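You operate a simulated robot arm through the tools that you are given. There is no shell and no other tool. Be economical: measure what you need, move in short steps, check, and stop when the job is done.

The job below is to be done with a simulated robot arm. You get a single attempt, and the scene is never put back.

JOB
Warm the white-banded mould at the heater, then turn it under the pot.
Fine: switch the mould heater off again; the other moulds stay cold.

It is judged by the outcome, as a careful person would: the job done as asked, and still so three seconds after it is handed in. It fails if anything else is knocked over, pushed out of place, dropped, spilled or broken.

ROBOT AND FRAMES
A 6-joint arm with a two-finger parallel gripper, fixed in place. Base frame: the origin is at the foot of the arm, x ahead of it, y to its left, z up. Lengths are in m, angles in rad, forces in N, time in s.
With the tool pointing down near the work surface it reaches from about 0.26 to 0.66 m from the base axis. Its first joint turns from -1.152 to 1.152 rad. Payload 2.9 kg.
Tool frame: the origin (TCP) lies between the finger pads and is the grasp point; the fingertips stand 0.03 m ahead of it; z points along the fingers, y is the line along which they close. The gripper opens to 0.11 m. The fingers are 0.02 m wide and 0.01 m thick; the gripper's body (0.048 by 0.112 m) begins 0.055 m behind the TCP.
Orientation is that of the tool frame in the base frame, as [roll, pitch, yaw] about the fixed x, y, z axes, in that order (R = Rz(yaw) Ry(pitch) Rx(roll)). With the fingers straight down and closing along the base's y, the tool's x points along the base's -x, its y along +y and its z along -z.

CONTROLS
- The arm moves only by the tool arm_command. Its argument "increments" is a list of rows, each a list of 7 numbers: the turn, a rotation vector about the tool's x, y, z in rad, then the shift along the tool's x, y, z in m, then the gripper command, from -1 (shut) to 1 (fully open), values between in proportion. In form: [[wx, wy, wz, dx, dy, dz, claw], ...]. A call has 1 to 12 rows; each row is the pose to reach, as a shift and turn from the pose commanded when the call began, along the tool's axes at that moment. Rows are played at 5 a second. More than 0.05 m and 0.15 rad between two rows, or a gripper value outside its range, and nothing of the call is played. A pose out of reach is approached as far as the arm can. The call stops where the force on the tool passes 40 N (or 10 N more than at its start, if that is more) or the arm is blocked; 0.2 s more then pass. The fingers move at their own pace (about 0.108 m/s each) and stop on an object; they squeeze with about 44 N. The grip force told is the motor's: it shows also when the fingers shut on nothing. Time passes only in rows, and 0.2 s behind the last, so rows that repeat a pose let the fingers close. The reply holds the time, the measured pose of the TCP, the force on the tool along the base axes, the opening and the grip force, in the units named above and with some noise, with the torque about the TCP (base axes, N m) and any sound that the robot's microphone picked up.
- Cameras (640 x 400 px; columns grow to the right, rows downward): "scene" is fixed at [0.0819, 0.4326, 1.3906]; the picture's right is [-0.74, -0.67, 0.00], its down [-0.34, 0.37, -0.86] and it looks along [0.58, -0.64, -0.51] (base axes); focal length 275 px, centre (320, 200). "wrist" rides on the gripper at [0.072, 0.017, -0.103] in the tool frame; the picture's right is [-0.23, 0.97, 0.00], its down [-0.76, -0.18, -0.62] and it looks along [-0.61, -0.14, 0.78] (tool axes); focal length 222 px, centre (320, 200). There is no depth. A picture from a camera that has moved, and an enlarged one, comes with that camera's place and axes in the base frame and with its lens.
- grab_frame(camera): a new picture of that camera. The clock stands still meanwhile.
- zoom(camera, box): a new picture of the part [left, top, right, bottom] of that camera's present view, enlarged. The clock stands still meanwhile.
- hand_in(): hands the job in; it is judged then, once.

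Work in short steps. Places have to be worked out from the pictures, the camera data and where the tool is seen: move nearer, look again, correct. Check each grasp and each placing, and mend what went wrong. You have 120 turns and 64 pictures in all, those below and enlarged ones among them. Open the gripper and draw the arm clear of the work before you hand the job in, unless the task says otherwise; then end with one line.

The tools are called after "Call:" as a command line: name --pt "numbers of a row" for each row, then --argument value for the rest, lists and objects as JSON in quotes. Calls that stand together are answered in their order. arm_command: Moves the arm, as the interface text tells. Its arguments: {"type":"object","properties":{"increments":{"type":"array","items":{"type":"array","items":{"type":"number"}}}},"required":["increments"]} The other tools are called the same way: grab_frame (camera) takes a picture; zoom (camera, box) takes an enlarged picture of a part of a camera's view; hand_in () hands the job in.

At the start:

```text
t: 0.0
ee_pos: [0.414, -0.0372, 1.262]
ee_rot: [3.141, 0.002, 3.14]
force: [0.8, -0.9, -0.6]
wrist_torque: [0.05, 0.01, 0.0]
finger_gap: 0.1098
gripper_force: 0.1
```

scene: 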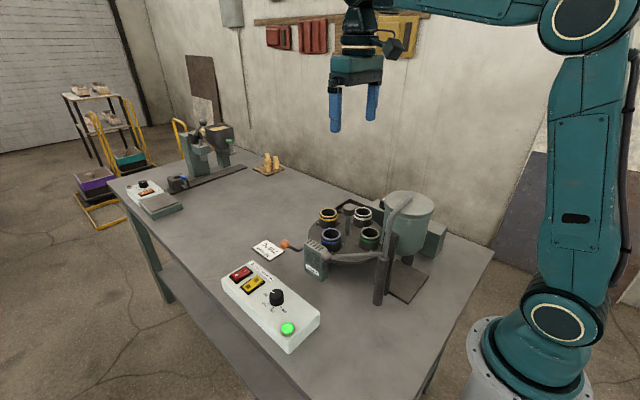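
wrist: 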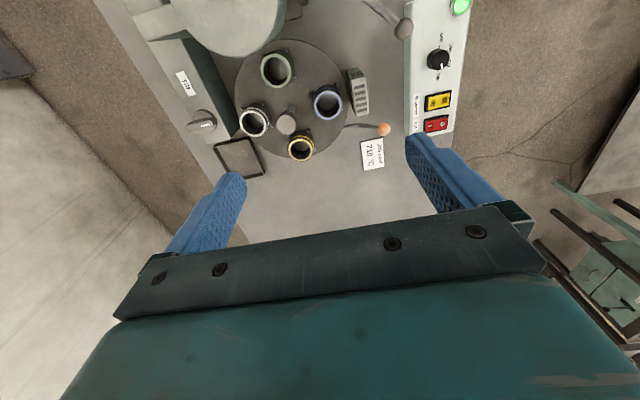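

The scene shows a turntable with four banded moulds, a pot, a heater and a control console. I'll zoom in to read labels and the layout.

Call:
zoom --camera "scene" --box '[210, 250, 340, 360]'

Call:
zoom --camera "scene" --box '[280, 180, 460, 310]'

Call:
zoom --camera "wrist" --box '[350, 0, 490, 180]'

Call:
zoom --camera "wrist" --box '[140, 0, 400, 190]'

```text
3.64 times, centred on (275, 305) of scene
camera zoom: at [0.0819, 0.4326, 1.3906], right [-0.74, -0.67, 0.0], down [-0.34, 0.37, -0.86], along [0.58, -0.64, -0.51], focal length 999 px, centre (484, -182)
```

zoom: 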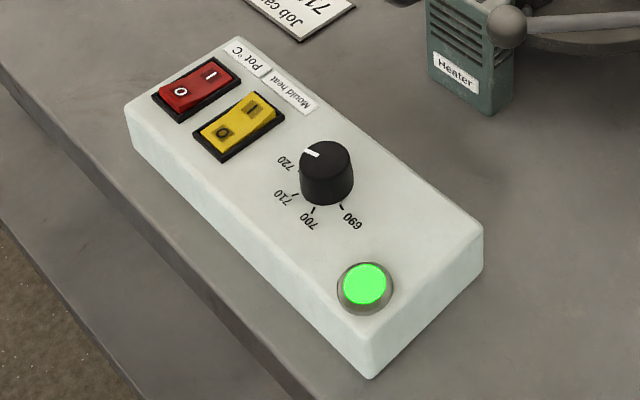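

```text
3.08 times, centred on (370, 245) of scene
camera zoom: at [0.0819, 0.4326, 1.3906], right [-0.74, -0.67, 0.0], down [-0.34, 0.37, -0.86], along [0.58, -0.64, -0.51], focal length 846 px, centre (166, 62)
```

zoom: 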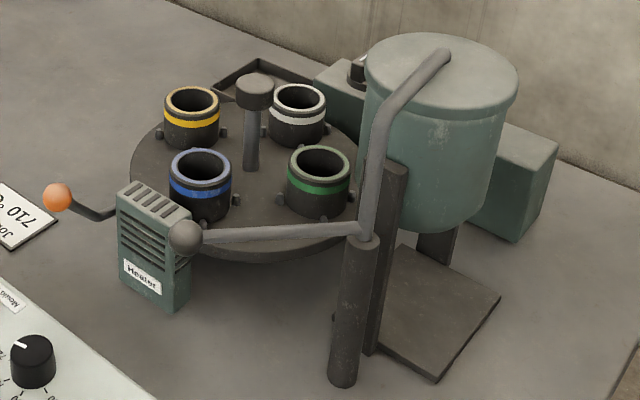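

```text
2.22 times, centred on (420, 90) of wrist
camera zoom: at [0.3417, -0.0208, 1.3651], right [0.23, 0.97, 0.0], down [0.76, -0.18, 0.62], along [0.61, -0.14, -0.78], focal length 494 px, centre (98, 444)
```

zoom: 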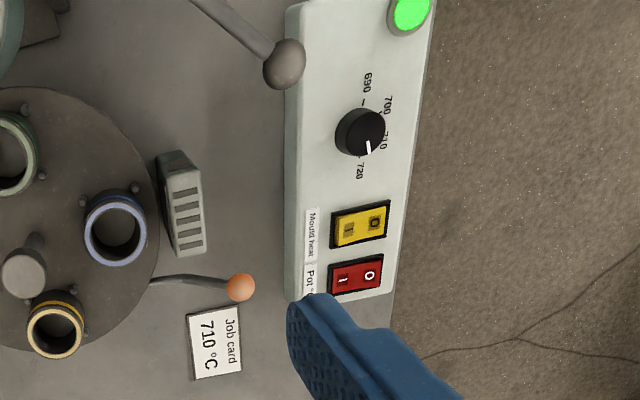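

```text
2.11 times, centred on (270, 95) of wrist
camera zoom: at [0.3417, -0.0208, 1.3651], right [0.23, 0.97, 0.0], down [0.76, -0.18, 0.62], along [0.61, -0.14, -0.78], focal length 468 px, centre (425, 421)
```

zoom: 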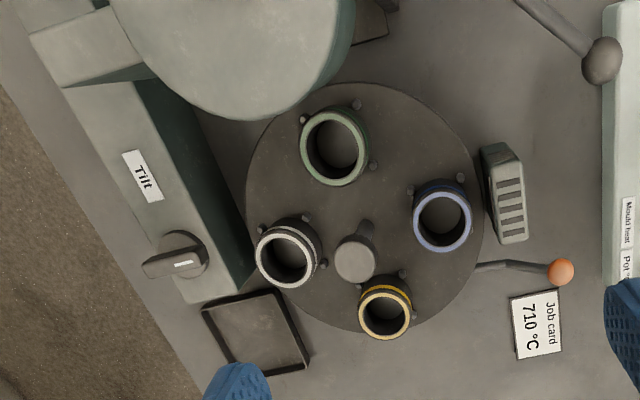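

By triangulation the orange knob is near (0.54, 0.07, 0.917) and the turntable's centre post is near (0.46, -0.10), top at 0.987. I'll lower the wrist camera next to the orange lever and heater to see what the lever does and how the switches are set.

Call:
arm_command --pt "0 0 0 0 0.023 0.033 1" --pt "0 0 0 0 0.046 0.066 1" --pt "0 0 0 0 0.069 0.1 1" --pt "0 0 0 0 0.092 0.133 1" --pt "0 0 0 0 0.115 0.166 1" --pt "0 0 0 0 0.137 0.2 1"

Call:
grab_frame --camera "wrist"

```text
t: 1.4
ee_pos: [0.4151, 0.0991, 1.0603]
ee_rot: [3.141, 0.0, 3.141]
force: [0.6, -0.2, -0.3]
wrist_torque: [-0.01, -0.01, 0.0]
finger_gap: 0.11
gripper_force: 0.0
```

```text
57 pictures are left
camera wrist: at [0.3417, 0.1159, 1.1641], right [0.23, 0.97, 0.0], down [0.76, -0.18, 0.62], along [0.61, -0.14, -0.78], focal length 222 px, centre (320, 200)
```

wrist: 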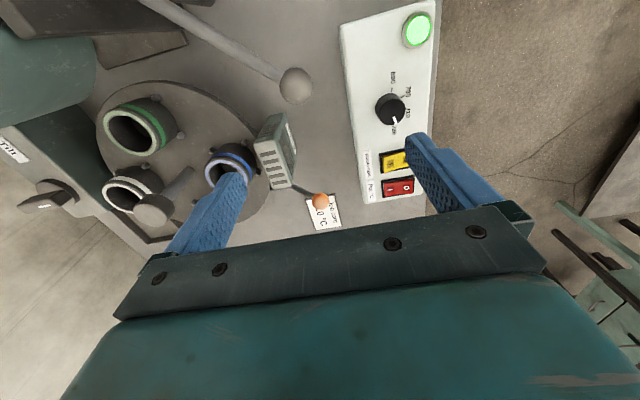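

The lever is centred in this view, so I'll enlarge the lever/heater/turntable area and the switches.

Call:
zoom --camera "wrist" --box '[200, 90, 360, 240]'

Call:
zoom --camera "wrist" --box '[350, 130, 430, 210]'

Call:
zoom --camera "scene" --box '[270, 190, 370, 290]'

```text
2.67 times, centred on (280, 165) of wrist
camera zoom: at [0.3417, 0.1159, 1.1641], right [0.23, 0.97, 0.0], down [0.76, -0.18, 0.62], along [0.61, -0.14, -0.78], focal length 592 px, centre (427, 293)
```

zoom: 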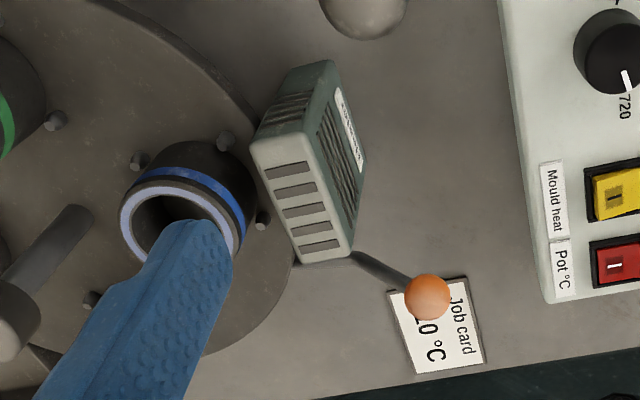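

```text
5.00 times, centred on (390, 170) of wrist
camera zoom: at [0.3417, 0.1159, 1.1641], right [0.23, 0.97, 0.0], down [0.76, -0.18, 0.62], along [0.61, -0.14, -0.78], focal length 1111 px, centre (-30, 350)
```

zoom: 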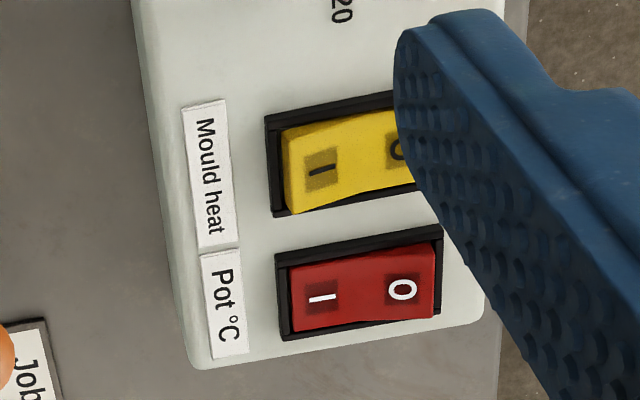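

```text
4.00 times, centred on (320, 240) of scene
camera zoom: at [0.0819, 0.4326, 1.3906], right [-0.74, -0.67, 0.0], down [-0.34, 0.37, -0.86], along [0.58, -0.64, -0.51], focal length 1099 px, centre (320, 40)
```

zoom: 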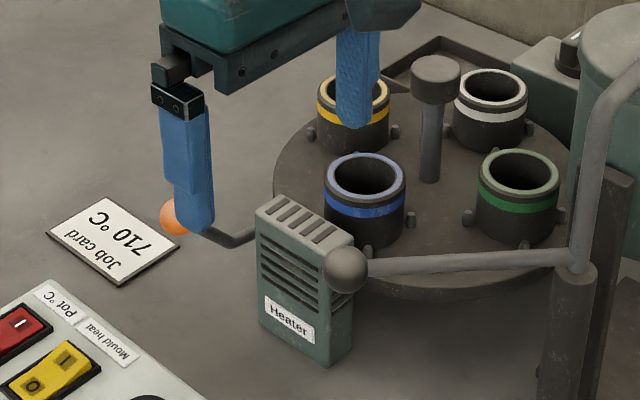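

I need to know each rocker's state, so I'll take a tighter view of the switches from the scene camera.

Call:
zoom --camera "scene" --box '[228, 258, 272, 296]'

```text
10.53 times, centred on (250, 277) of scene
camera zoom: at [0.0819, 0.4326, 1.3906], right [-0.74, -0.67, 0.0], down [-0.34, 0.37, -0.86], along [0.58, -0.64, -0.51], focal length 2893 px, centre (1057, -610)
```

zoom: 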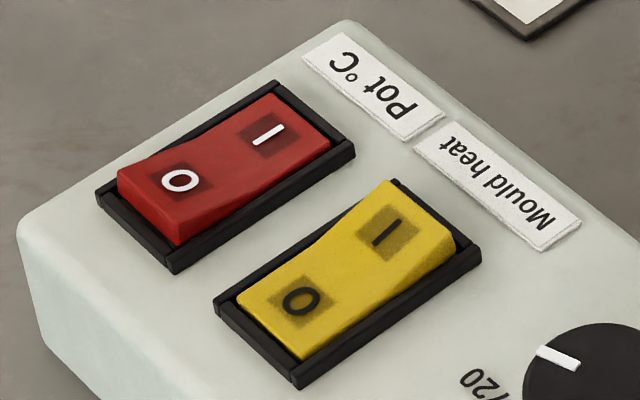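

Reading: red (pot) is on, yellow (mould heat) is off, with the O end pressed. I'll turn the tool a quarter turn so the camera looks along -y, to see the orange lever's root and the turntable side.

Call:
arm_command --pt "0 0 0.143 -0.011 0.009 0.002 1" --pt "0 0 0.286 -0.022 0.018 0.004 1" --pt "0 0 0.429 -0.033 0.027 0.006 1" --pt "0 0 0.571 -0.044 0.036 0.008 1" --pt "0 0 0.714 -0.055 0.045 0.01 1" --pt "0 0 0.857 -0.066 0.054 0.012 1" --pt "0 0 1.0 -0.077 0.063 0.014 1" --pt "0 0 1.143 -0.088 0.072 0.016 1" --pt "0 0 1.286 -0.099 0.081 0.018 1" --pt "0 0 1.428 -0.11 0.09 0.02 1" --pt "0 0 1.571 -0.12 0.1 0.02 1"

Call:
grab_frame --camera "wrist"

```text
t: 3.8
ee_pos: [0.534, 0.1993, 1.0429]
ee_rot: [3.141, 0.0, 1.568]
force: [0.0, -0.1, -0.2]
wrist_torque: [0.0, 0.03, 0.01]
finger_gap: 0.1101
gripper_force: 0.1
```

```text
52 pictures are left
camera wrist: at [0.5514, 0.2718, 1.1453], right [0.97, -0.23, 0.0], down [-0.18, -0.76, 0.62], along [-0.14, -0.61, -0.78], focal length 222 px, centre (320, 200)
```

wrist: 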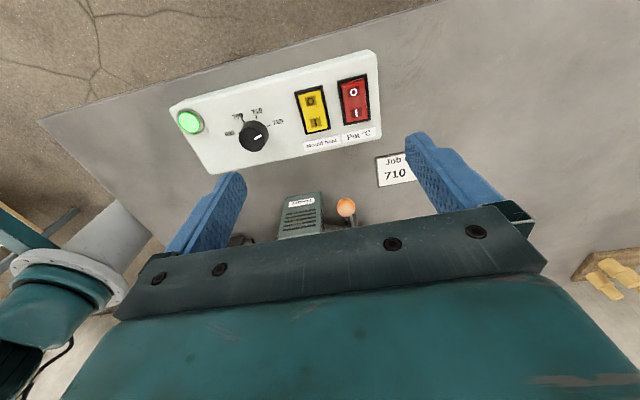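

The body hides the turntable from here. I'll slide 0.13 toward -y and a bit up so it falls inside the view.

Call:
arm_command --pt "0 0 0 -0.04 0 -0.01 1" --pt "0 0 0 -0.08 0 -0.02 1" --pt "0 0 0 -0.12 0 -0.03 1"

Call:
grab_frame --camera "wrist"

```text
t: 4.6
ee_pos: [0.5343, 0.0779, 1.0737]
ee_rot: [3.14, -0.001, 1.572]
force: [0.0, -0.1, 0.6]
wrist_torque: [0.01, -0.04, 0.03]
finger_gap: 0.1103
gripper_force: 0.0
```

```text
51 pictures are left
camera wrist: at [0.5509, 0.1509, 1.1761], right [0.97, -0.23, 0.0], down [-0.18, -0.76, 0.62], along [-0.14, -0.61, -0.78], focal length 222 px, centre (320, 200)
```

wrist: 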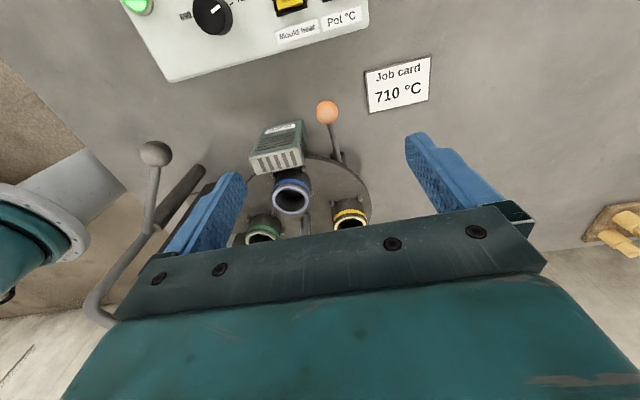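

Call:
zoom --camera "wrist" --box '[220, 80, 400, 240]'

```text
2.50 times, centred on (310, 160) of wrist
camera zoom: at [0.5509, 0.1509, 1.1761], right [0.97, -0.23, 0.0], down [-0.18, -0.76, 0.62], along [-0.14, -0.61, -0.78], focal length 555 px, centre (345, 300)
```

zoom: 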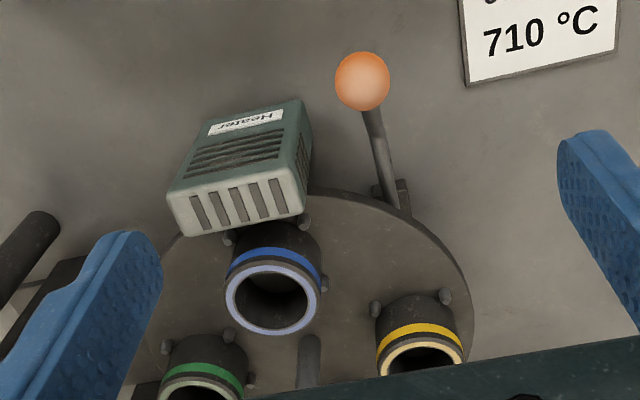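

The lever comes out of a small bracket at the disc's rim, perhaps an index latch. I'll zoom hard onto that bracket.

Call:
zoom --camera "wrist" --box '[305, 90, 365, 180]'

Call:
zoom --camera "scene" --box '[275, 230, 325, 260]'

```text
4.44 times, centred on (335, 135) of wrist
camera zoom: at [0.5509, 0.1509, 1.1761], right [0.97, -0.23, 0.0], down [-0.18, -0.76, 0.62], along [-0.14, -0.61, -0.78], focal length 987 px, centre (253, 489)
```

zoom: 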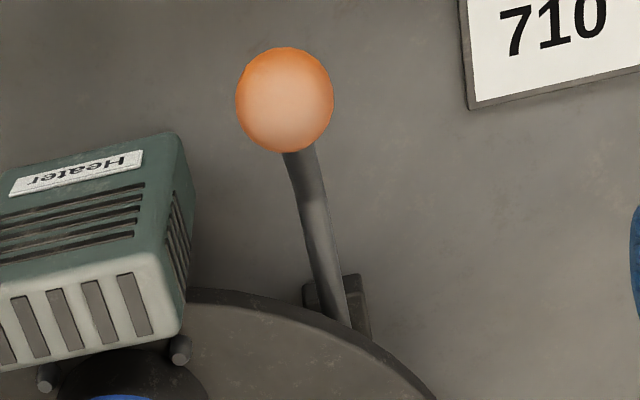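

```text
12.80 times, centred on (300, 245) of scene
camera zoom: at [0.0819, 0.4326, 1.3906], right [-0.74, -0.67, 0.0], down [-0.34, 0.37, -0.86], along [0.58, -0.64, -0.51], focal length 3518 px, centre (576, -376)
```

zoom: 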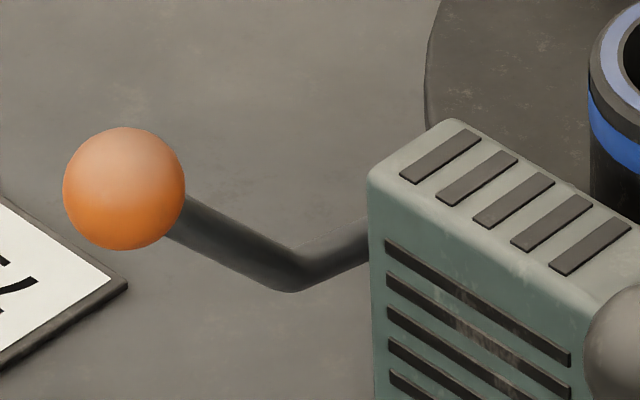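

Corrected geometry: the table top is near z 0.82 and the heater top near 0.927, with its front at y≈0.04. The lever root is at about (0.545, -0.015), at the rim. The lever runs along +y, not radially, so it looks like a latch or index lever. I'll move over the knob with a narrower opening and check alignment before gripping it for a gentle test.

Call:
arm_command --pt "0 0 0 -0.003 0.003 0.03 0.0" --pt "0 0 0 -0.007 0.007 0.06 0.0" --pt "0 0 0 -0.007 0.007 0.09 0.0" --pt "0 0 0 -0.007 0.007 0.105 0.0"

Call:
zoom --camera "wrist" --box '[200, 60, 440, 240]'

Call:
zoom --camera "scene" --box '[250, 190, 350, 280]'

```text
t: 5.6
ee_pos: [0.5412, 0.073, 0.9669]
ee_rot: [3.141, 0.0, 1.571]
force: [1.2, 0.0, -0.3]
wrist_torque: [-0.01, 0.0, 0.02]
finger_gap: 0.0549
gripper_force: 0.1
```

```text
2.22 times, centred on (320, 150) of wrist
camera zoom: at [0.5579, 0.1447, 1.0701], right [0.97, -0.23, 0.0], down [-0.18, -0.76, 0.62], along [-0.14, -0.61, -0.78], focal length 494 px, centre (320, 311)
```

zoom: 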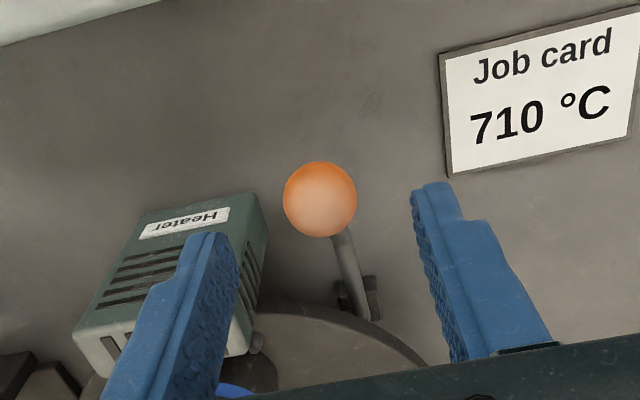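

```text
4.44 times, centred on (300, 235) of scene
camera zoom: at [0.0819, 0.4326, 1.3906], right [-0.74, -0.67, 0.0], down [-0.34, 0.37, -0.86], along [0.58, -0.64, -0.51], focal length 1221 px, centre (409, 44)
```

zoom: 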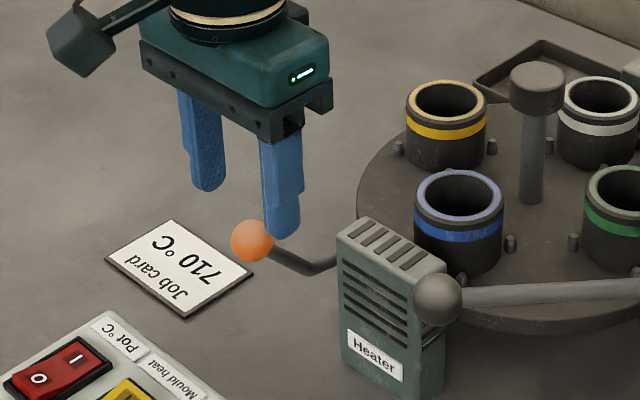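

The knob computes to (0.5415, 0.072), right under the TCP. I'll descend 0.045 and close.

Call:
arm_command --pt "0 0 0 0 0 0.023 0.0" --pt "0 0 0 0 0 0.045 0.0" --pt "0 0 0 0 0 0.045 -0.6" --pt "0 0 0 0 0 0.045 -0.7" --pt "0 0 0 0 0 0.045 -0.7"

Call:
zoom --camera "wrist" --box '[200, 60, 440, 240]'

```text
t: 6.8
ee_pos: [0.5413, 0.0732, 0.9212]
ee_rot: [-3.14, 0.0, 1.571]
force: [-9.6, 1.4, 1.3]
wrist_torque: [-0.14, 0.13, -0.05]
finger_gap: 0.0251
gripper_force: 45.0
```

```text
2.22 times, centred on (320, 150) of wrist
camera zoom: at [0.5578, 0.1451, 1.0245], right [0.97, -0.23, 0.0], down [-0.18, -0.76, 0.62], along [-0.14, -0.61, -0.78], focal length 494 px, centre (320, 311)
```

zoom: 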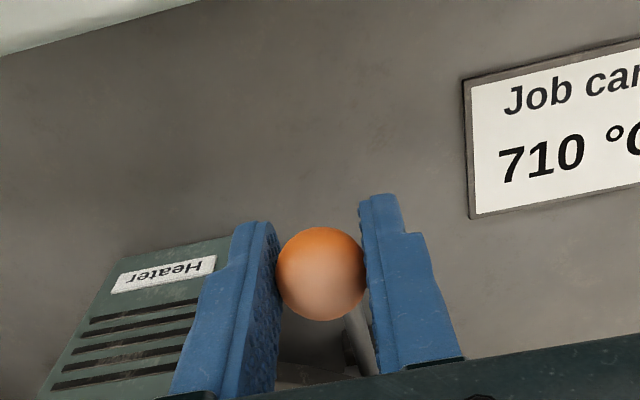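

The knob is held at a 25 mm gap, with a small sideways preload. First test: a gentle 8 mm pull up.

Call:
arm_command --pt "0 0 0 0 0 -0.004 -0.7" --pt "0 0 0 0 0 -0.008 -0.7"

```text
t: 7.4
ee_pos: [0.5414, 0.0717, 0.9286]
ee_rot: [-3.137, 0.002, 1.57]
force: [-4.5, -0.7, -17.9]
wrist_torque: [0.09, 0.08, 0.01]
finger_gap: 0.0256
gripper_force: 44.8
```

It moved 7 mm with -18 N, like a spring-loaded upward swing or slipping. I'll lift a further 8 mm and look.

Call:
arm_command --pt "0 0 0 0 0 -0.004 -0.7" --pt "0 0 0 0 0 -0.008 -0.7"

Call:
zoom --camera "wrist" --box '[200, 60, 440, 240]'

Call:
zoom --camera "scene" --box '[250, 190, 380, 290]'

```text
t: 8.0
ee_pos: [0.5405, 0.0731, 0.9392]
ee_rot: [3.141, -0.001, 1.569]
force: [-13.2, 0.2, -3.9]
wrist_torque: [-0.22, 0.48, -0.03]
finger_gap: 0.0256
gripper_force: 28.0
```

```text
2.22 times, centred on (320, 150) of wrist
camera zoom: at [0.5576, 0.1455, 1.043], right [0.97, -0.23, 0.0], down [-0.18, -0.76, 0.62], along [-0.14, -0.61, -0.78], focal length 494 px, centre (320, 311)
```

zoom: 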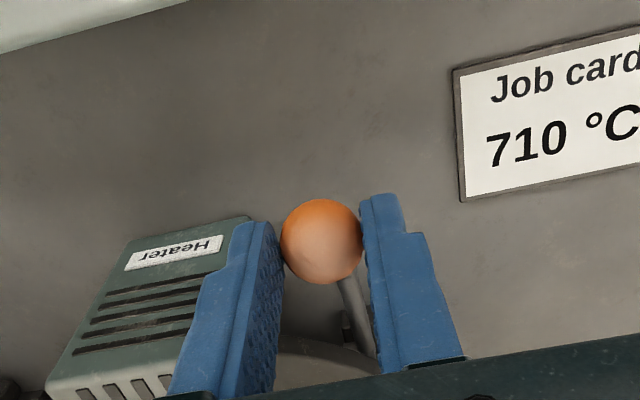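

```text
4.00 times, centred on (315, 240) of scene
camera zoom: at [0.0816, 0.4326, 1.3906], right [-0.74, -0.67, 0.0], down [-0.34, 0.37, -0.86], along [0.58, -0.64, -0.51], focal length 1099 px, centre (340, 40)
```

zoom: 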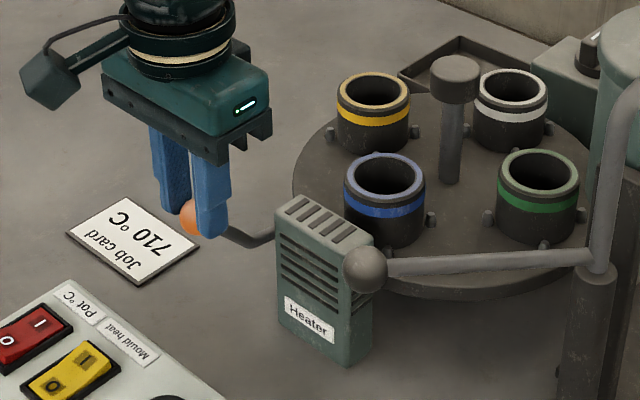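

The fingers slipped up and the knob stayed, so it doesn't lift. I'll regrip at knob height and try a gentle pull along +y (outwards), away from the disc.

Call:
arm_command --pt "0 0 0 0 0 0 -0.3" --pt "0 0 0 0 0 0.02 -0.3" --pt "0 0 0 0 0 0.02 -0.7" --pt "0 0 0 0 0 0.02 -0.7" --pt "0 0 0 0.004 0 0.02 -0.7" --pt "0 0 0 0.008 0 0.02 -0.7"

```text
t: 9.4
ee_pos: [0.541, 0.077, 0.9152]
ee_rot: [-3.139, 0.004, 1.562]
force: [-4.2, -25.6, -9.2]
wrist_torque: [-0.5, 0.04, 0.02]
finger_gap: 0.0252
gripper_force: 45.3
```

Outward resists at 25 N after 4 mm, so not that way. I'll go back and try +x (away from the heater).

Call:
arm_command --pt "0 0 0 -0.008 0 -0.003 -0.7" --pt "0 0 0 -0.008 0.004 -0.003 -0.7" --pt "0 0 0 -0.008 0.008 -0.003 -0.7"

```text
t: 10.2
ee_pos: [0.5415, 0.0764, 0.9182]
ee_rot: [-3.12, -0.001, 1.579]
force: [-6.5, 0.8, 7.3]
wrist_torque: [-0.65, 0.14, -0.03]
finger_gap: 0.025
gripper_force: 45.1
stopped in row 3: the force on the tool passed its limit at 44 N (the readings are from after the stop); the commanded pose is now the measured one
```

+x is rigid (44 N). Now -x.

Call:
arm_command --pt "0 0 0 0 -0.003 0 -0.7" --pt "0 0 0 0 -0.006 0 -0.7" --pt "0 0 0 0 -0.009 0 -0.7"

```text
t: 10.9
ee_pos: [0.5406, 0.0746, 0.9209]
ee_rot: [3.14, -0.004, 1.575]
force: [8.6, -1.6, -8.0]
wrist_torque: [0.56, -0.09, 0.07]
finger_gap: 0.0251
gripper_force: 44.7
stopped in row 3: the force on the tool passed its limit at 43 N (the readings are from after the stop); the commanded pose is now the measured one
```

Also rigid sideways. Now a press downward.

Call:
arm_command --pt "0 0 0 0 0 0.004 -0.7" --pt "0 0 0 0 0 0.008 -0.7" --pt "0 0 0 0 0 0.012 -0.7"

Call:
zoom --camera "wrist" --box '[200, 60, 440, 240]'

```text
t: 11.7
ee_pos: [0.5418, 0.0784, 0.9108]
ee_rot: [3.137, -0.005, 1.583]
force: [6.6, 21.8, 18.1]
wrist_torque: [-0.7, -0.07, 0.02]
finger_gap: 0.0254
gripper_force: 45.3
```

```text
2.22 times, centred on (320, 150) of wrist
camera zoom: at [0.556, 0.1501, 1.0143], right [0.98, -0.21, 0.0], down [-0.17, -0.77, 0.62], along [-0.13, -0.6, -0.79], focal length 494 px, centre (320, 311)
```

zoom: 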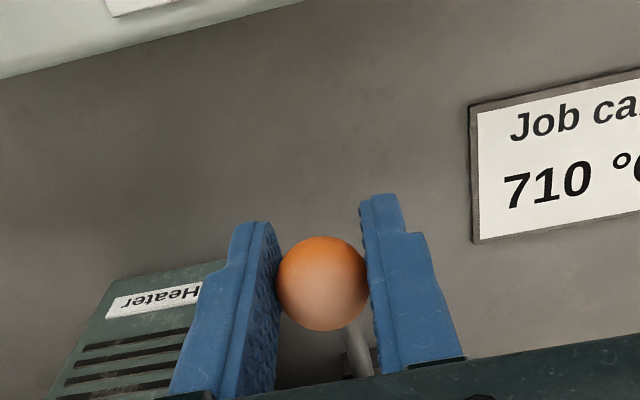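

Downward it yields, and the knob follows an arc outward about a pivot at the rim, so it's a press-down lever. I'll continue along that arc.

Call:
arm_command --pt "0 0 0 0.006 0 0.005 -0.7" --pt "0 0 0 0.008 0 0.01 -0.7" --pt "0 0 0 0.01 0 0.015 -0.7" --pt "0 0 0 0.011 0 0.02 -0.7"

Call:
zoom --camera "scene" --box '[250, 190, 380, 290]'

```text
t: 12.7
ee_pos: [0.5406, 0.0853, 0.8898]
ee_rot: [3.141, -0.003, 1.572]
force: [14.9, -7.7, 6.3]
wrist_torque: [-1.18, -0.11, 0.02]
finger_gap: 0.0251
gripper_force: 45.2
```

```text
4.00 times, centred on (315, 240) of scene
camera zoom: at [0.0822, 0.4324, 1.3906], right [-0.74, -0.67, 0.0], down [-0.34, 0.38, -0.86], along [0.58, -0.64, -0.51], focal length 1099 px, centre (340, 40)
```

zoom: 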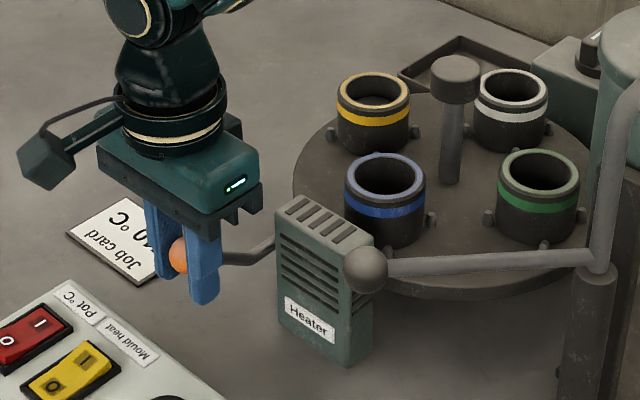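

The knob moves with low force. I'll continue down until it stops.

Call:
arm_command --pt "0 0 0 0.001 0 0.005 -0.7" --pt "0 0 0 0.002 0 0.01 -0.7" --pt "0 0 0 0.002 0 0.015 -0.7" --pt "0 0 0 0.002 0 0.018 -0.7"

Call:
zoom --camera "scene" --box '[250, 190, 380, 290]'

```text
t: 13.7
ee_pos: [0.5405, 0.0905, 0.871]
ee_rot: [3.141, -0.004, 1.579]
force: [14.7, 2.0, 10.9]
wrist_torque: [-1.28, -0.01, 0.05]
finger_gap: 0.025
gripper_force: 45.2
```

```text
4.00 times, centred on (315, 240) of scene
camera zoom: at [0.0821, 0.4327, 1.3905], right [-0.74, -0.67, 0.0], down [-0.34, 0.37, -0.86], along [0.58, -0.64, -0.51], focal length 1099 px, centre (340, 40)
```

zoom: 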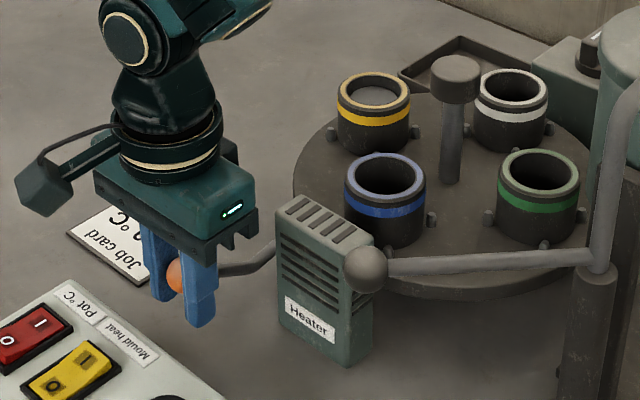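

The yellow mould's inside seems to have changed, so I'll look closely.

Call:
zoom --camera "scene" --box '[310, 195, 400, 260]'

```text
6.15 times, centred on (355, 228) of scene
camera zoom: at [0.0821, 0.4327, 1.3905], right [-0.74, -0.67, 0.0], down [-0.34, 0.37, -0.86], along [0.58, -0.64, -0.51], focal length 1691 px, centre (105, 31)
```

zoom: 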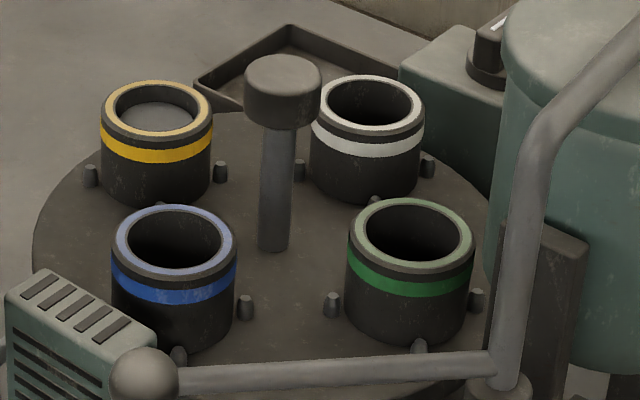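

So the orange lever is an ejector that raises the floor of the mould at that station, not what I need. I'll return it along its arc to its rest position and release.

Call:
arm_command --pt "0 0 0 -0.002 0 -0.009 -0.7" --pt "0 0 0 -0.005 0 -0.018 -0.7" --pt "0 0 0 -0.008 0 -0.027 -0.7" --pt "0 0 0 -0.012 0 -0.036 -0.7" --pt "0 0 0 -0.016 0 -0.044 -0.7" --pt "0 0 0 -0.018 0 -0.048 -0.7" --pt "0 0 0 -0.018 0 -0.048 -0.5"

Call:
zoom --camera "scene" --box '[250, 190, 400, 290]'

```text
t: 15.3
ee_pos: [0.5398, 0.0697, 0.9182]
ee_rot: [-3.138, -0.002, 1.578]
force: [2.7, -0.2, -0.4]
wrist_torque: [-0.02, -0.04, -0.01]
finger_gap: 0.0293
gripper_force: 1.2
```

```text
4.00 times, centred on (325, 240) of scene
camera zoom: at [0.082, 0.4326, 1.3906], right [-0.74, -0.67, 0.0], down [-0.34, 0.37, -0.86], along [0.58, -0.64, -0.51], focal length 1099 px, centre (300, 40)
```

zoom: 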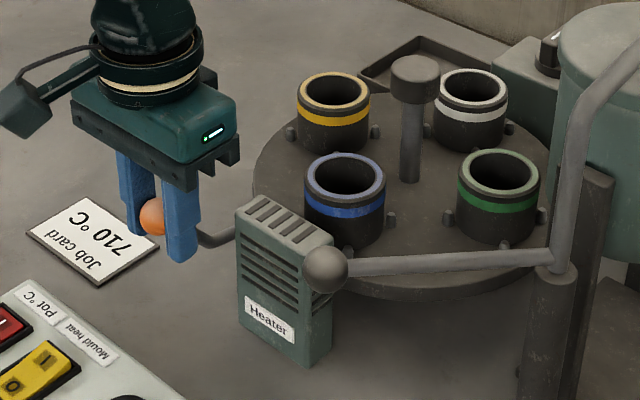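

The ejector is back at rest and the yellow floor is down. The table must be turned by the capped centre post. I'll open, rise, and go above the post.

Call:
arm_command --pt "0 0 0 0 0 0 0.1" --pt "0 0 0 0 0 -0.045 0.1" --pt "0 0 0 0 0 -0.09 0.1" --pt "0 0 0 0 0 -0.135 0.1" --pt "0 0 0 -0.04 -0.02 -0.135 0.1" --pt "0 0 0 -0.08 -0.04 -0.135 0.1" --pt "0 0 0 -0.12 -0.06 -0.135 0.1" --pt "0 0 0 -0.15 -0.07 -0.135 0.1" --pt "0 0 0 -0.172 -0.0815 -0.135 0.1"

Call:
grab_frame --camera "wrist"

Call:
zoom --camera "scene" --box '[290, 120, 450, 280]'

```text
t: 17.3
ee_pos: [0.4598, -0.1032, 1.054]
ee_rot: [-3.141, -0.002, 1.577]
force: [0.3, -0.4, 0.2]
wrist_torque: [0.0, 0.0, -0.01]
finger_gap: 0.0603
gripper_force: 0.0
```

```text
37 pictures are left
camera wrist: at [0.4764, -0.0306, 1.1571], right [0.98, -0.22, 0.0], down [-0.17, -0.76, 0.62], along [-0.14, -0.61, -0.78], focal length 222 px, centre (320, 200)
```

wrist: 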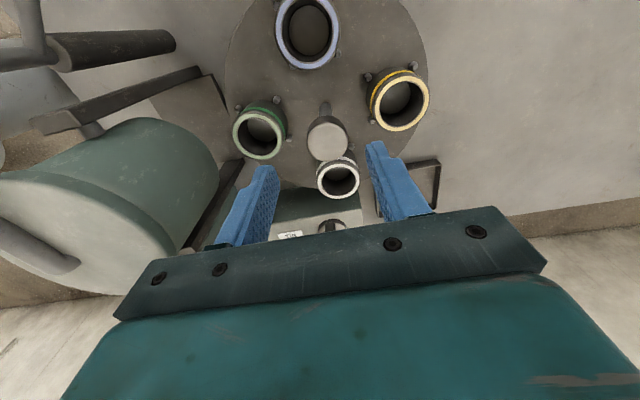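

```text
2.50 times, centred on (370, 200) of scene
camera zoom: at [0.0819, 0.4326, 1.3906], right [-0.74, -0.67, 0.0], down [-0.34, 0.37, -0.86], along [0.58, -0.64, -0.51], focal length 687 px, centre (195, 200)
```

zoom: 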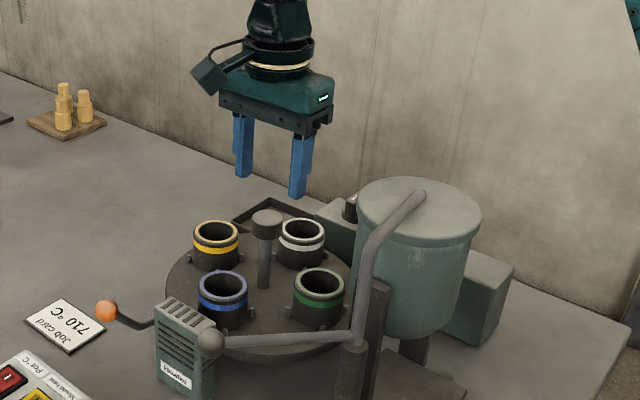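

The cap computes to about (0.462, -0.106), top 0.975–0.985. I'll descend partway with the fingers around it and verify.

Call:
arm_command --pt "0 0 0 -0.003 0.002 0.02 0.1" --pt "0 0 0 -0.003 0.002 0.045 0.1" --pt "0 0 0 -0.003 0.002 0.065 0.1"

Call:
zoom --camera "wrist" --box '[200, 40, 440, 240]'

Call:
zoom --camera "scene" --box '[310, 140, 430, 260]'

```text
t: 18.1
ee_pos: [0.4627, -0.1052, 0.9871]
ee_rot: [-3.14, -0.004, 1.578]
force: [-0.7, -0.5, -0.4]
wrist_torque: [0.01, 0.0, -0.03]
finger_gap: 0.0604
gripper_force: 0.1
```

```text
2.00 times, centred on (320, 140) of wrist
camera zoom: at [0.4787, -0.0333, 1.091], right [0.98, -0.22, 0.0], down [-0.17, -0.76, 0.62], along [-0.14, -0.61, -0.78], focal length 444 px, centre (320, 320)
```

zoom: 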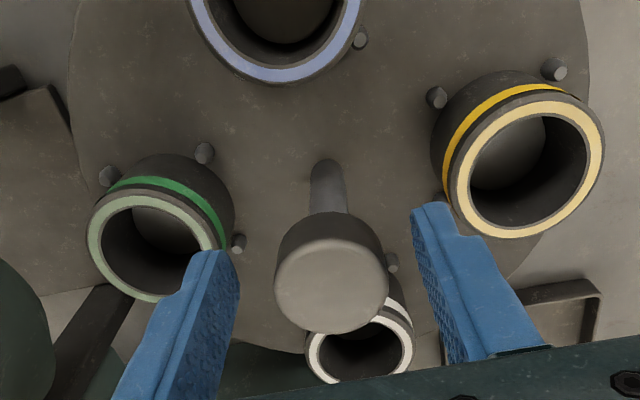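

```text
3.33 times, centred on (370, 200) of scene
camera zoom: at [0.0819, 0.4326, 1.3906], right [-0.74, -0.67, 0.0], down [-0.34, 0.37, -0.86], along [0.58, -0.64, -0.51], focal length 916 px, centre (153, 200)
```

zoom: 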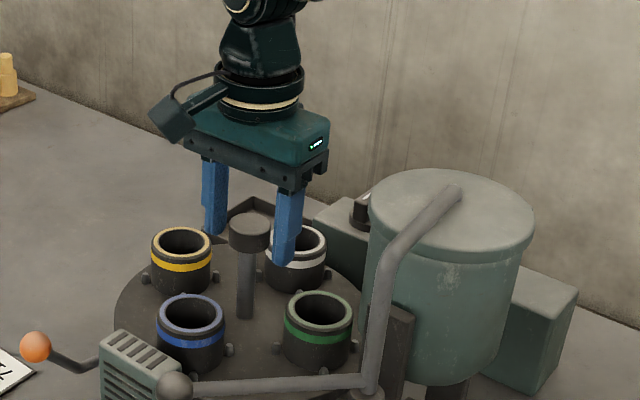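

The hub computes to (0.464, -0.109), cap top about 0.98. I'll correct by a few mm, go down 12 mm and close on the cap.

Call:
arm_command --pt "0 0 0 -0.004 0.001 0.006 0.1" --pt "0 0 0 -0.004 0.001 0.014 0.1" --pt "0 0 0 -0.004 0.001 0.014 -0.5" --pt "0 0 0 -0.004 0.001 0.014 -0.6" --pt "0 0 0 -0.004 0.001 0.014 -0.6"

Call:
zoom --camera "wrist" --box '[200, 40, 440, 240]'

```text
t: 19.3
ee_pos: [0.4637, -0.1097, 0.9746]
ee_rot: [3.139, -0.001, 1.577]
force: [19.5, -0.4, -7.0]
wrist_torque: [-0.16, -0.39, 0.03]
finger_gap: 0.0352
gripper_force: 44.8
```

```text
2.00 times, centred on (320, 140) of wrist
camera zoom: at [0.4806, -0.0373, 1.0778], right [0.98, -0.22, 0.0], down [-0.17, -0.76, 0.62], along [-0.14, -0.61, -0.78], focal length 444 px, centre (320, 320)
```

zoom: 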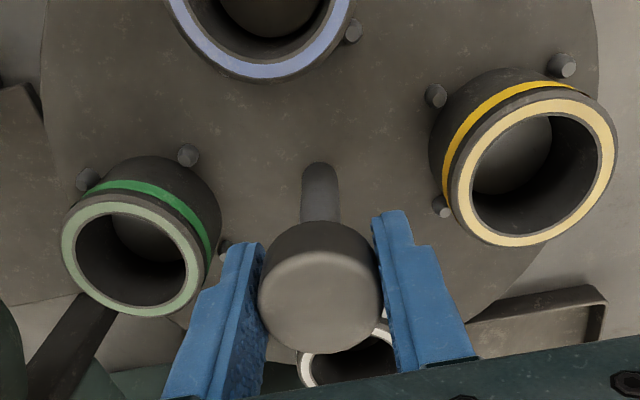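

The cap is held (35 mm gap) with a 20 N side load, so the hub is about 1 mm further +x. I'll shift 1.5 mm and try a small 0.3 rad counter-clockwise turn (as seen from above).

Call:
arm_command --pt "0 0 0 0 0.0015 0 -0.6" --pt "0 0 -0.06 0 0.0015 0 -0.6" --pt "0 0 -0.12 0 0.0015 0 -0.6" --pt "0 0 -0.18 0 0.0015 0 -0.6" --pt "0 0 -0.24 0 0.0015 0 -0.6" --pt "0 0 -0.3 0 0.0015 0 -0.6"

Call:
zoom --camera "scene" --box '[290, 160, 430, 280]'

```text
t: 20.7
ee_pos: [0.4651, -0.1099, 0.9742]
ee_rot: [3.14, 0.0, 1.878]
force: [16.4, -5.1, -5.9]
wrist_torque: [0.18, 0.05, -0.03]
finger_gap: 0.0356
gripper_force: 44.8
```

```text
3.33 times, centred on (360, 220) of scene
camera zoom: at [0.0824, 0.4325, 1.3906], right [-0.74, -0.67, 0.0], down [-0.34, 0.38, -0.86], along [0.58, -0.64, -0.51], focal length 916 px, centre (187, 133)
```

zoom: 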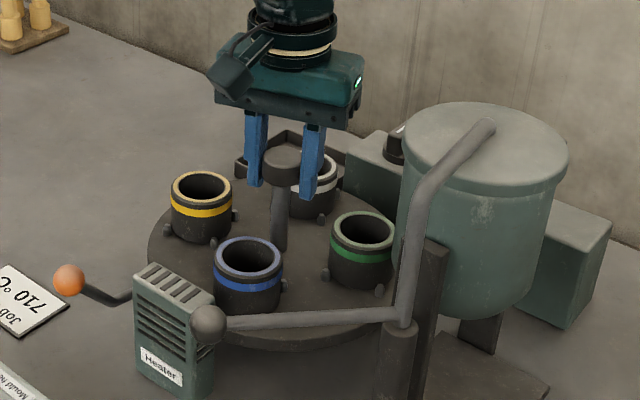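

It turns freely counter-clockwise (blue moved toward the pot side). I'll continue with 1.1 rad more, with a 1 mm recentring.

Call:
arm_command --pt "0 0 -0.1 -0.0004 0.0011 0 -0.6" --pt "0 0 -0.2 -0.0004 0.0011 0 -0.6" --pt "0 0 -0.3 -0.0004 0.0011 0 -0.6" --pt "0 0 -0.4 -0.0004 0.0011 0 -0.6" --pt "0 0 -0.5 -0.0004 0.0011 0 -0.6" --pt "0 0 -0.6 -0.0004 0.0011 0 -0.6" --pt "0 0 -0.7 -0.0004 0.0011 0 -0.6" --pt "0 0 -0.8 -0.0004 0.0011 0 -0.6" --pt "0 0 -0.9 -0.0004 0.0011 0 -0.6" --pt "0 0 -1.0 -0.0004 0.0011 0 -0.6" --pt "0 0 -1.1 -0.0004 0.0011 0 -0.6" --pt "0 0 -1.2 -0.0004 0.0011 0 -0.6"

Call:
zoom --camera "scene" --box '[290, 160, 430, 280]'

```text
t: 23.3
ee_pos: [0.4651, -0.1096, 0.9746]
ee_rot: [3.137, -0.004, 3.079]
force: [-9.3, -8.3, 3.0]
wrist_torque: [-0.21, 0.37, 0.01]
finger_gap: 0.0353
gripper_force: 44.9
```

```text
3.33 times, centred on (360, 220) of scene
camera zoom: at [0.0816, 0.4324, 1.3907], right [-0.74, -0.67, 0.0], down [-0.34, 0.38, -0.86], along [0.58, -0.64, -0.51], focal length 916 px, centre (187, 133)
```

zoom: 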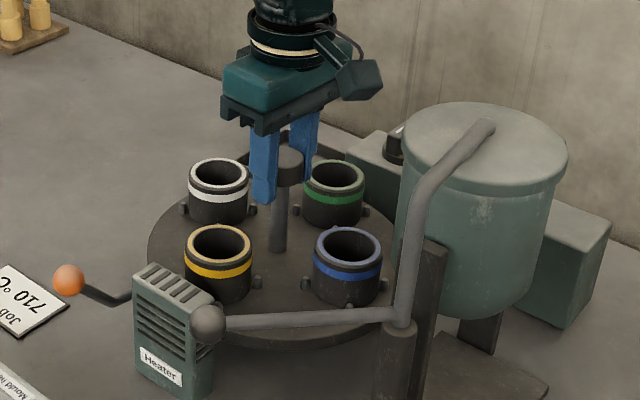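

It has turned 1.5 rad; yellow is almost at the heater. I'll continue 1.32 rad and then the remainder.

Call:
arm_command --pt "0 0 -0.11 0 0 0 -0.6" --pt "0 0 -0.22 0 0 0 -0.6" --pt "0 0 -0.33 0 0 0 -0.6" --pt "0 0 -0.44 0 0 0 -0.6" --pt "0 0 -0.55 0 0 0 -0.6" --pt "0 0 -0.66 0 0 0 -0.6" --pt "0 0 -0.77 0 0 0 -0.6" --pt "0 0 -0.88 0 0 0 -0.6" --pt "0 0 -0.99 0 0 0 -0.6" --pt "0 0 -1.1 0 0 0 -0.6" --pt "0 0 -1.21 0 0 0 -0.6" --pt "0 0 -1.32 0 0 0 -0.6"

Call:
arm_command --pt "0 0 -0.1 0 0 0 -0.6" --pt "0 0 -0.2 0 0 0 -0.6" --pt "0 0 -0.3 0 0 0 -0.6" --pt "0 0 -0.31 0 0 0 -0.6"

Call:
zoom --camera "scene" --box '[290, 160, 430, 280]'

```text
t: 25.9
ee_pos: [0.465, -0.1089, 0.9736]
ee_rot: [3.139, 0.003, -1.885]
force: [2.0, -0.7, 4.0]
wrist_torque: [-0.12, 0.09, -0.78]
finger_gap: 0.0355
gripper_force: 44.9
```

```text
t: 26.9
ee_pos: [0.4657, -0.1099, 0.9738]
ee_rot: [3.14, 0.002, -1.574]
force: [-2.0, 0.4, 1.0]
wrist_torque: [-0.29, -0.05, -0.66]
finger_gap: 0.0351
gripper_force: 44.6
```

```text
3.33 times, centred on (360, 220) of scene
camera zoom: at [0.0818, 0.4326, 1.3906], right [-0.74, -0.67, 0.0], down [-0.34, 0.37, -0.86], along [0.58, -0.64, -0.51], focal length 916 px, centre (187, 133)
```

zoom: 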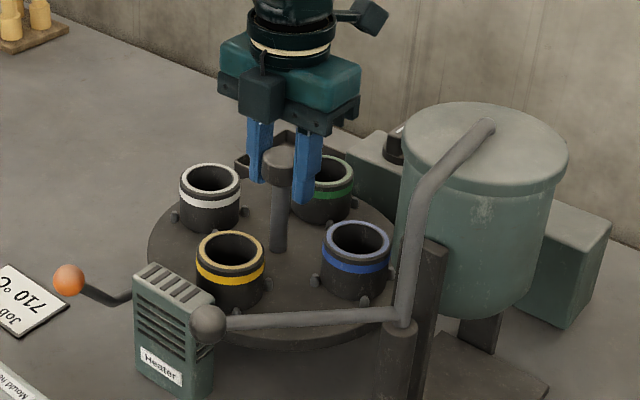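

The last part slipped on the cap: the disc stopped at about a quarter turn plus a few degrees (yellow at the heater, white at +x). The torque was 0.78 N·m, which suggests a detent. I'll release, rise, wind the wrist back and regrip.

Call:
arm_command --pt "0 0 0 0 0 0 0.1" --pt "0 0 0 0 0 0 0.1" --pt "0 0 0 0 0 -0.03 0.1" --pt "0 0 0.05 0 0 -0.06 0.1" --pt "0 0 0.19 0 0 -0.06 0.1" --pt "0 0 0.33 0 0 -0.06 0.1" --pt "0 0 0.47 0 0 -0.06 0.1" --pt "0 0 0.61 0 0 -0.06 0.1" --pt "0 0 0.75 0 0 -0.06 0.1" --pt "0 0 0.89 0 0 -0.06 0.1" --pt "0 0 1.03 0 0 -0.06 0.1" --pt "0 0 1.17 0 0 -0.06 0.1"

Call:
arm_command --pt "0 0 0.14 0 0 0 0.1" --pt "0 0 0.28 0 0 0 0.1" --pt "0 0 0.42 0 0 0 0.1" --pt "0 0 0.56 0 0 0 0.1" --pt "0 0 0.7 0 0 0 0.1" --pt "0 0 0.84 0 0 0 0.1" --pt "0 0 0.98 0 0 0 0.1" --pt "0 0 1.12 0 0 0 0.1" --pt "0 0 1.26 0 0 0 0.1" --pt "0 0 1.4 0 0 0 0.1" --pt "0 0 1.54 0 0 0 0.1" --pt "0 0 1.68 0 0 0 0.1"

Call:
zoom --camera "scene" --box '[290, 160, 430, 280]'

Call:
grab_frame --camera "wrist"

```text
t: 29.5
ee_pos: [0.4658, -0.1106, 1.034]
ee_rot: [3.139, 0.0, -2.749]
force: [0.2, -0.1, 0.2]
wrist_torque: [0.04, -0.01, 0.0]
finger_gap: 0.0608
gripper_force: 0.1
```

```text
t: 32.1
ee_pos: [0.465, -0.1099, 1.0338]
ee_rot: [3.141, -0.003, 1.853]
force: [0.1, 0.8, 0.4]
wrist_torque: [0.02, 0.0, 0.01]
finger_gap: 0.0605
gripper_force: 0.0
```

```text
3.33 times, centred on (360, 220) of scene
camera zoom: at [0.0819, 0.4326, 1.3906], right [-0.74, -0.67, 0.0], down [-0.34, 0.37, -0.86], along [0.58, -0.64, -0.51], focal length 916 px, centre (187, 133)
```

zoom: 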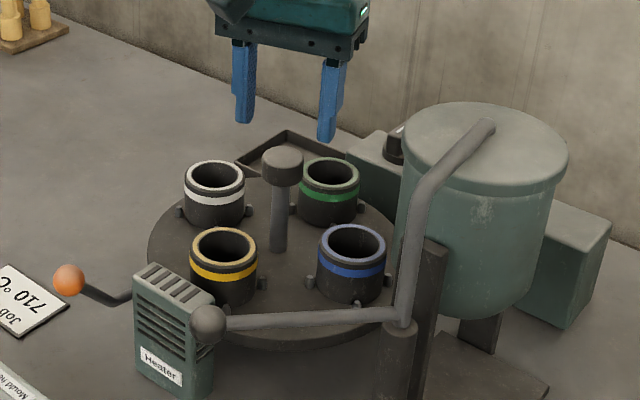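

```text
28 pictures are left
camera wrist: at [0.461, -0.0356, 1.1379], right [1.0, 0.05, 0.0], down [0.04, -0.78, 0.62], along [0.03, -0.62, -0.78], focal length 222 px, centre (320, 200)
```

wrist: 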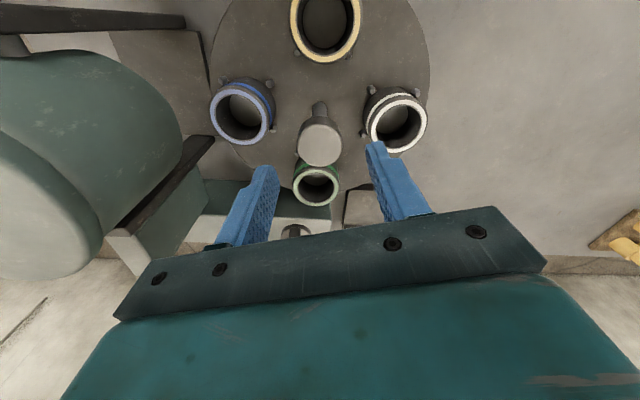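

After release it settled into the detent (yellow exactly at the heater position). The first breakaway worked while there was a side load, so I'll regrip with a small lateral offset to raise the grip friction and turn the next quarter.

Call:
arm_command --pt "0 0 0 0 0 0.03 0.1" --pt "0 0 0 0 0 0.062 0.1" --pt "0 0 0 0 0 0.062 -0.6" --pt "0 0 0 0 0 0.062 -0.6" --pt "0 0 0 0 -0.0025 0.062 -0.6" --pt "0 0 -0.05 0 -0.0025 0.062 -0.6" --pt "0 0 -0.1 0 -0.0025 0.062 -0.6" --pt "0 0 -0.15 0 -0.0025 0.062 -0.6"

Call:
arm_command --pt "0 0 -0.05 0 0 0 -0.6" --pt "0 0 -0.1 0 0 0 -0.6" --pt "0 0 -0.15 0 0 0 -0.6"

Call:
arm_command --pt "0 0 -0.05 0 0 0 -0.6" --pt "0 0 -0.1 0 0 0 -0.6" --pt "0 0 -0.15 0 0 0 -0.6"

Call:
zoom --camera "scene" --box '[290, 160, 430, 280]'

```text
t: 33.9
ee_pos: [0.4643, -0.1099, 0.9731]
ee_rot: [3.138, 0.0, 2.008]
force: [24.4, 3.6, -12.3]
wrist_torque: [-0.18, -0.18, -0.38]
finger_gap: 0.0355
gripper_force: 45.2
```

```text
t: 34.7
ee_pos: [0.4645, -0.1106, 0.9732]
ee_rot: [3.136, 0.0, 2.157]
force: [25.4, 6.3, -0.2]
wrist_torque: [0.04, -0.18, -0.65]
finger_gap: 0.0351
gripper_force: 44.7
```

```text
t: 35.5
ee_pos: [0.4649, -0.11, 0.9731]
ee_rot: [3.138, 0.001, 2.309]
force: [22.8, 10.7, 4.6]
wrist_torque: [-0.02, -0.36, -0.47]
finger_gap: 0.0353
gripper_force: 44.6
```

```text
3.33 times, centred on (360, 220) of scene
camera zoom: at [0.0824, 0.4329, 1.3904], right [-0.74, -0.67, 0.0], down [-0.34, 0.37, -0.86], along [0.58, -0.64, -0.51], focal length 916 px, centre (187, 133)
```

zoom: 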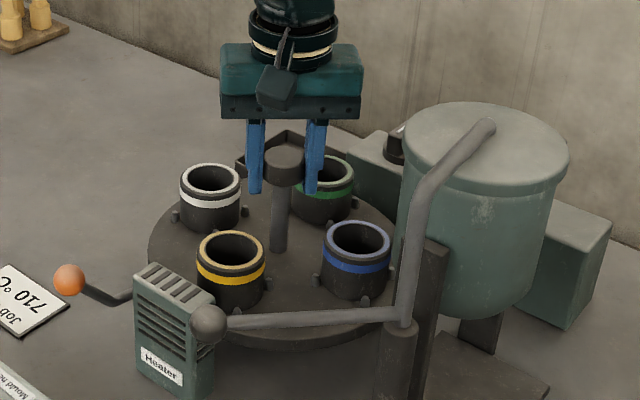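

It slipped again at about 0.65 N·m, at the same angle. To tell a detent from a hard stop, I'll turn clockwise in this grip and see whether it leaves the detent that way.

Call:
arm_command --pt "0 0 0.06 0 0.002 0 -0.6" --pt "0 0 0.12 0 0.002 0 -0.6" --pt "0 0 0.18 0 0.002 0 -0.6"

Call:
arm_command --pt "0 0 0.06 0 0 0 -0.6" --pt "0 0 0.12 0 0 0 -0.6" --pt "0 0 0.18 0 0 0 -0.6"

Call:
arm_command --pt "0 0 0.06 0 0 0 -0.6" --pt "0 0 0.12 0 0 0 -0.6" --pt "0 0 0.18 0 0 0 -0.6"

Call:
zoom --camera "scene" --box '[290, 160, 430, 280]'

```text
t: 36.3
ee_pos: [0.4651, -0.1107, 0.9742]
ee_rot: [3.139, 0.0, 2.122]
force: [9.4, -1.6, 15.3]
wrist_torque: [-0.74, -0.48, 0.06]
finger_gap: 0.0354
gripper_force: 45.4
```

```text
t: 37.1
ee_pos: [0.4647, -0.1085, 0.9726]
ee_rot: [3.141, -0.001, 1.943]
force: [5.4, -6.4, 24.0]
wrist_torque: [-0.4, -0.12, 0.04]
finger_gap: 0.0354
gripper_force: 44.5
```

```text
t: 37.9
ee_pos: [0.4646, -0.1093, 0.9726]
ee_rot: [3.141, -0.002, 1.764]
force: [5.4, -9.8, 23.2]
wrist_torque: [-0.1, 0.01, 0.05]
finger_gap: 0.0355
gripper_force: 44.6
```

```text
3.33 times, centred on (360, 220) of scene
camera zoom: at [0.0817, 0.4324, 1.3907], right [-0.74, -0.67, 0.0], down [-0.34, 0.38, -0.86], along [0.58, -0.64, -0.51], focal length 916 px, centre (187, 133)
```

zoom: 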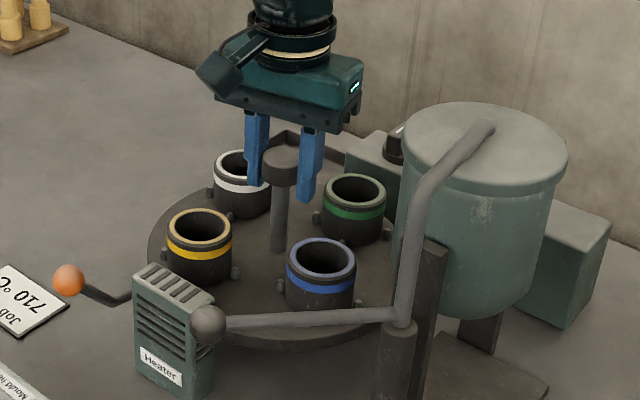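

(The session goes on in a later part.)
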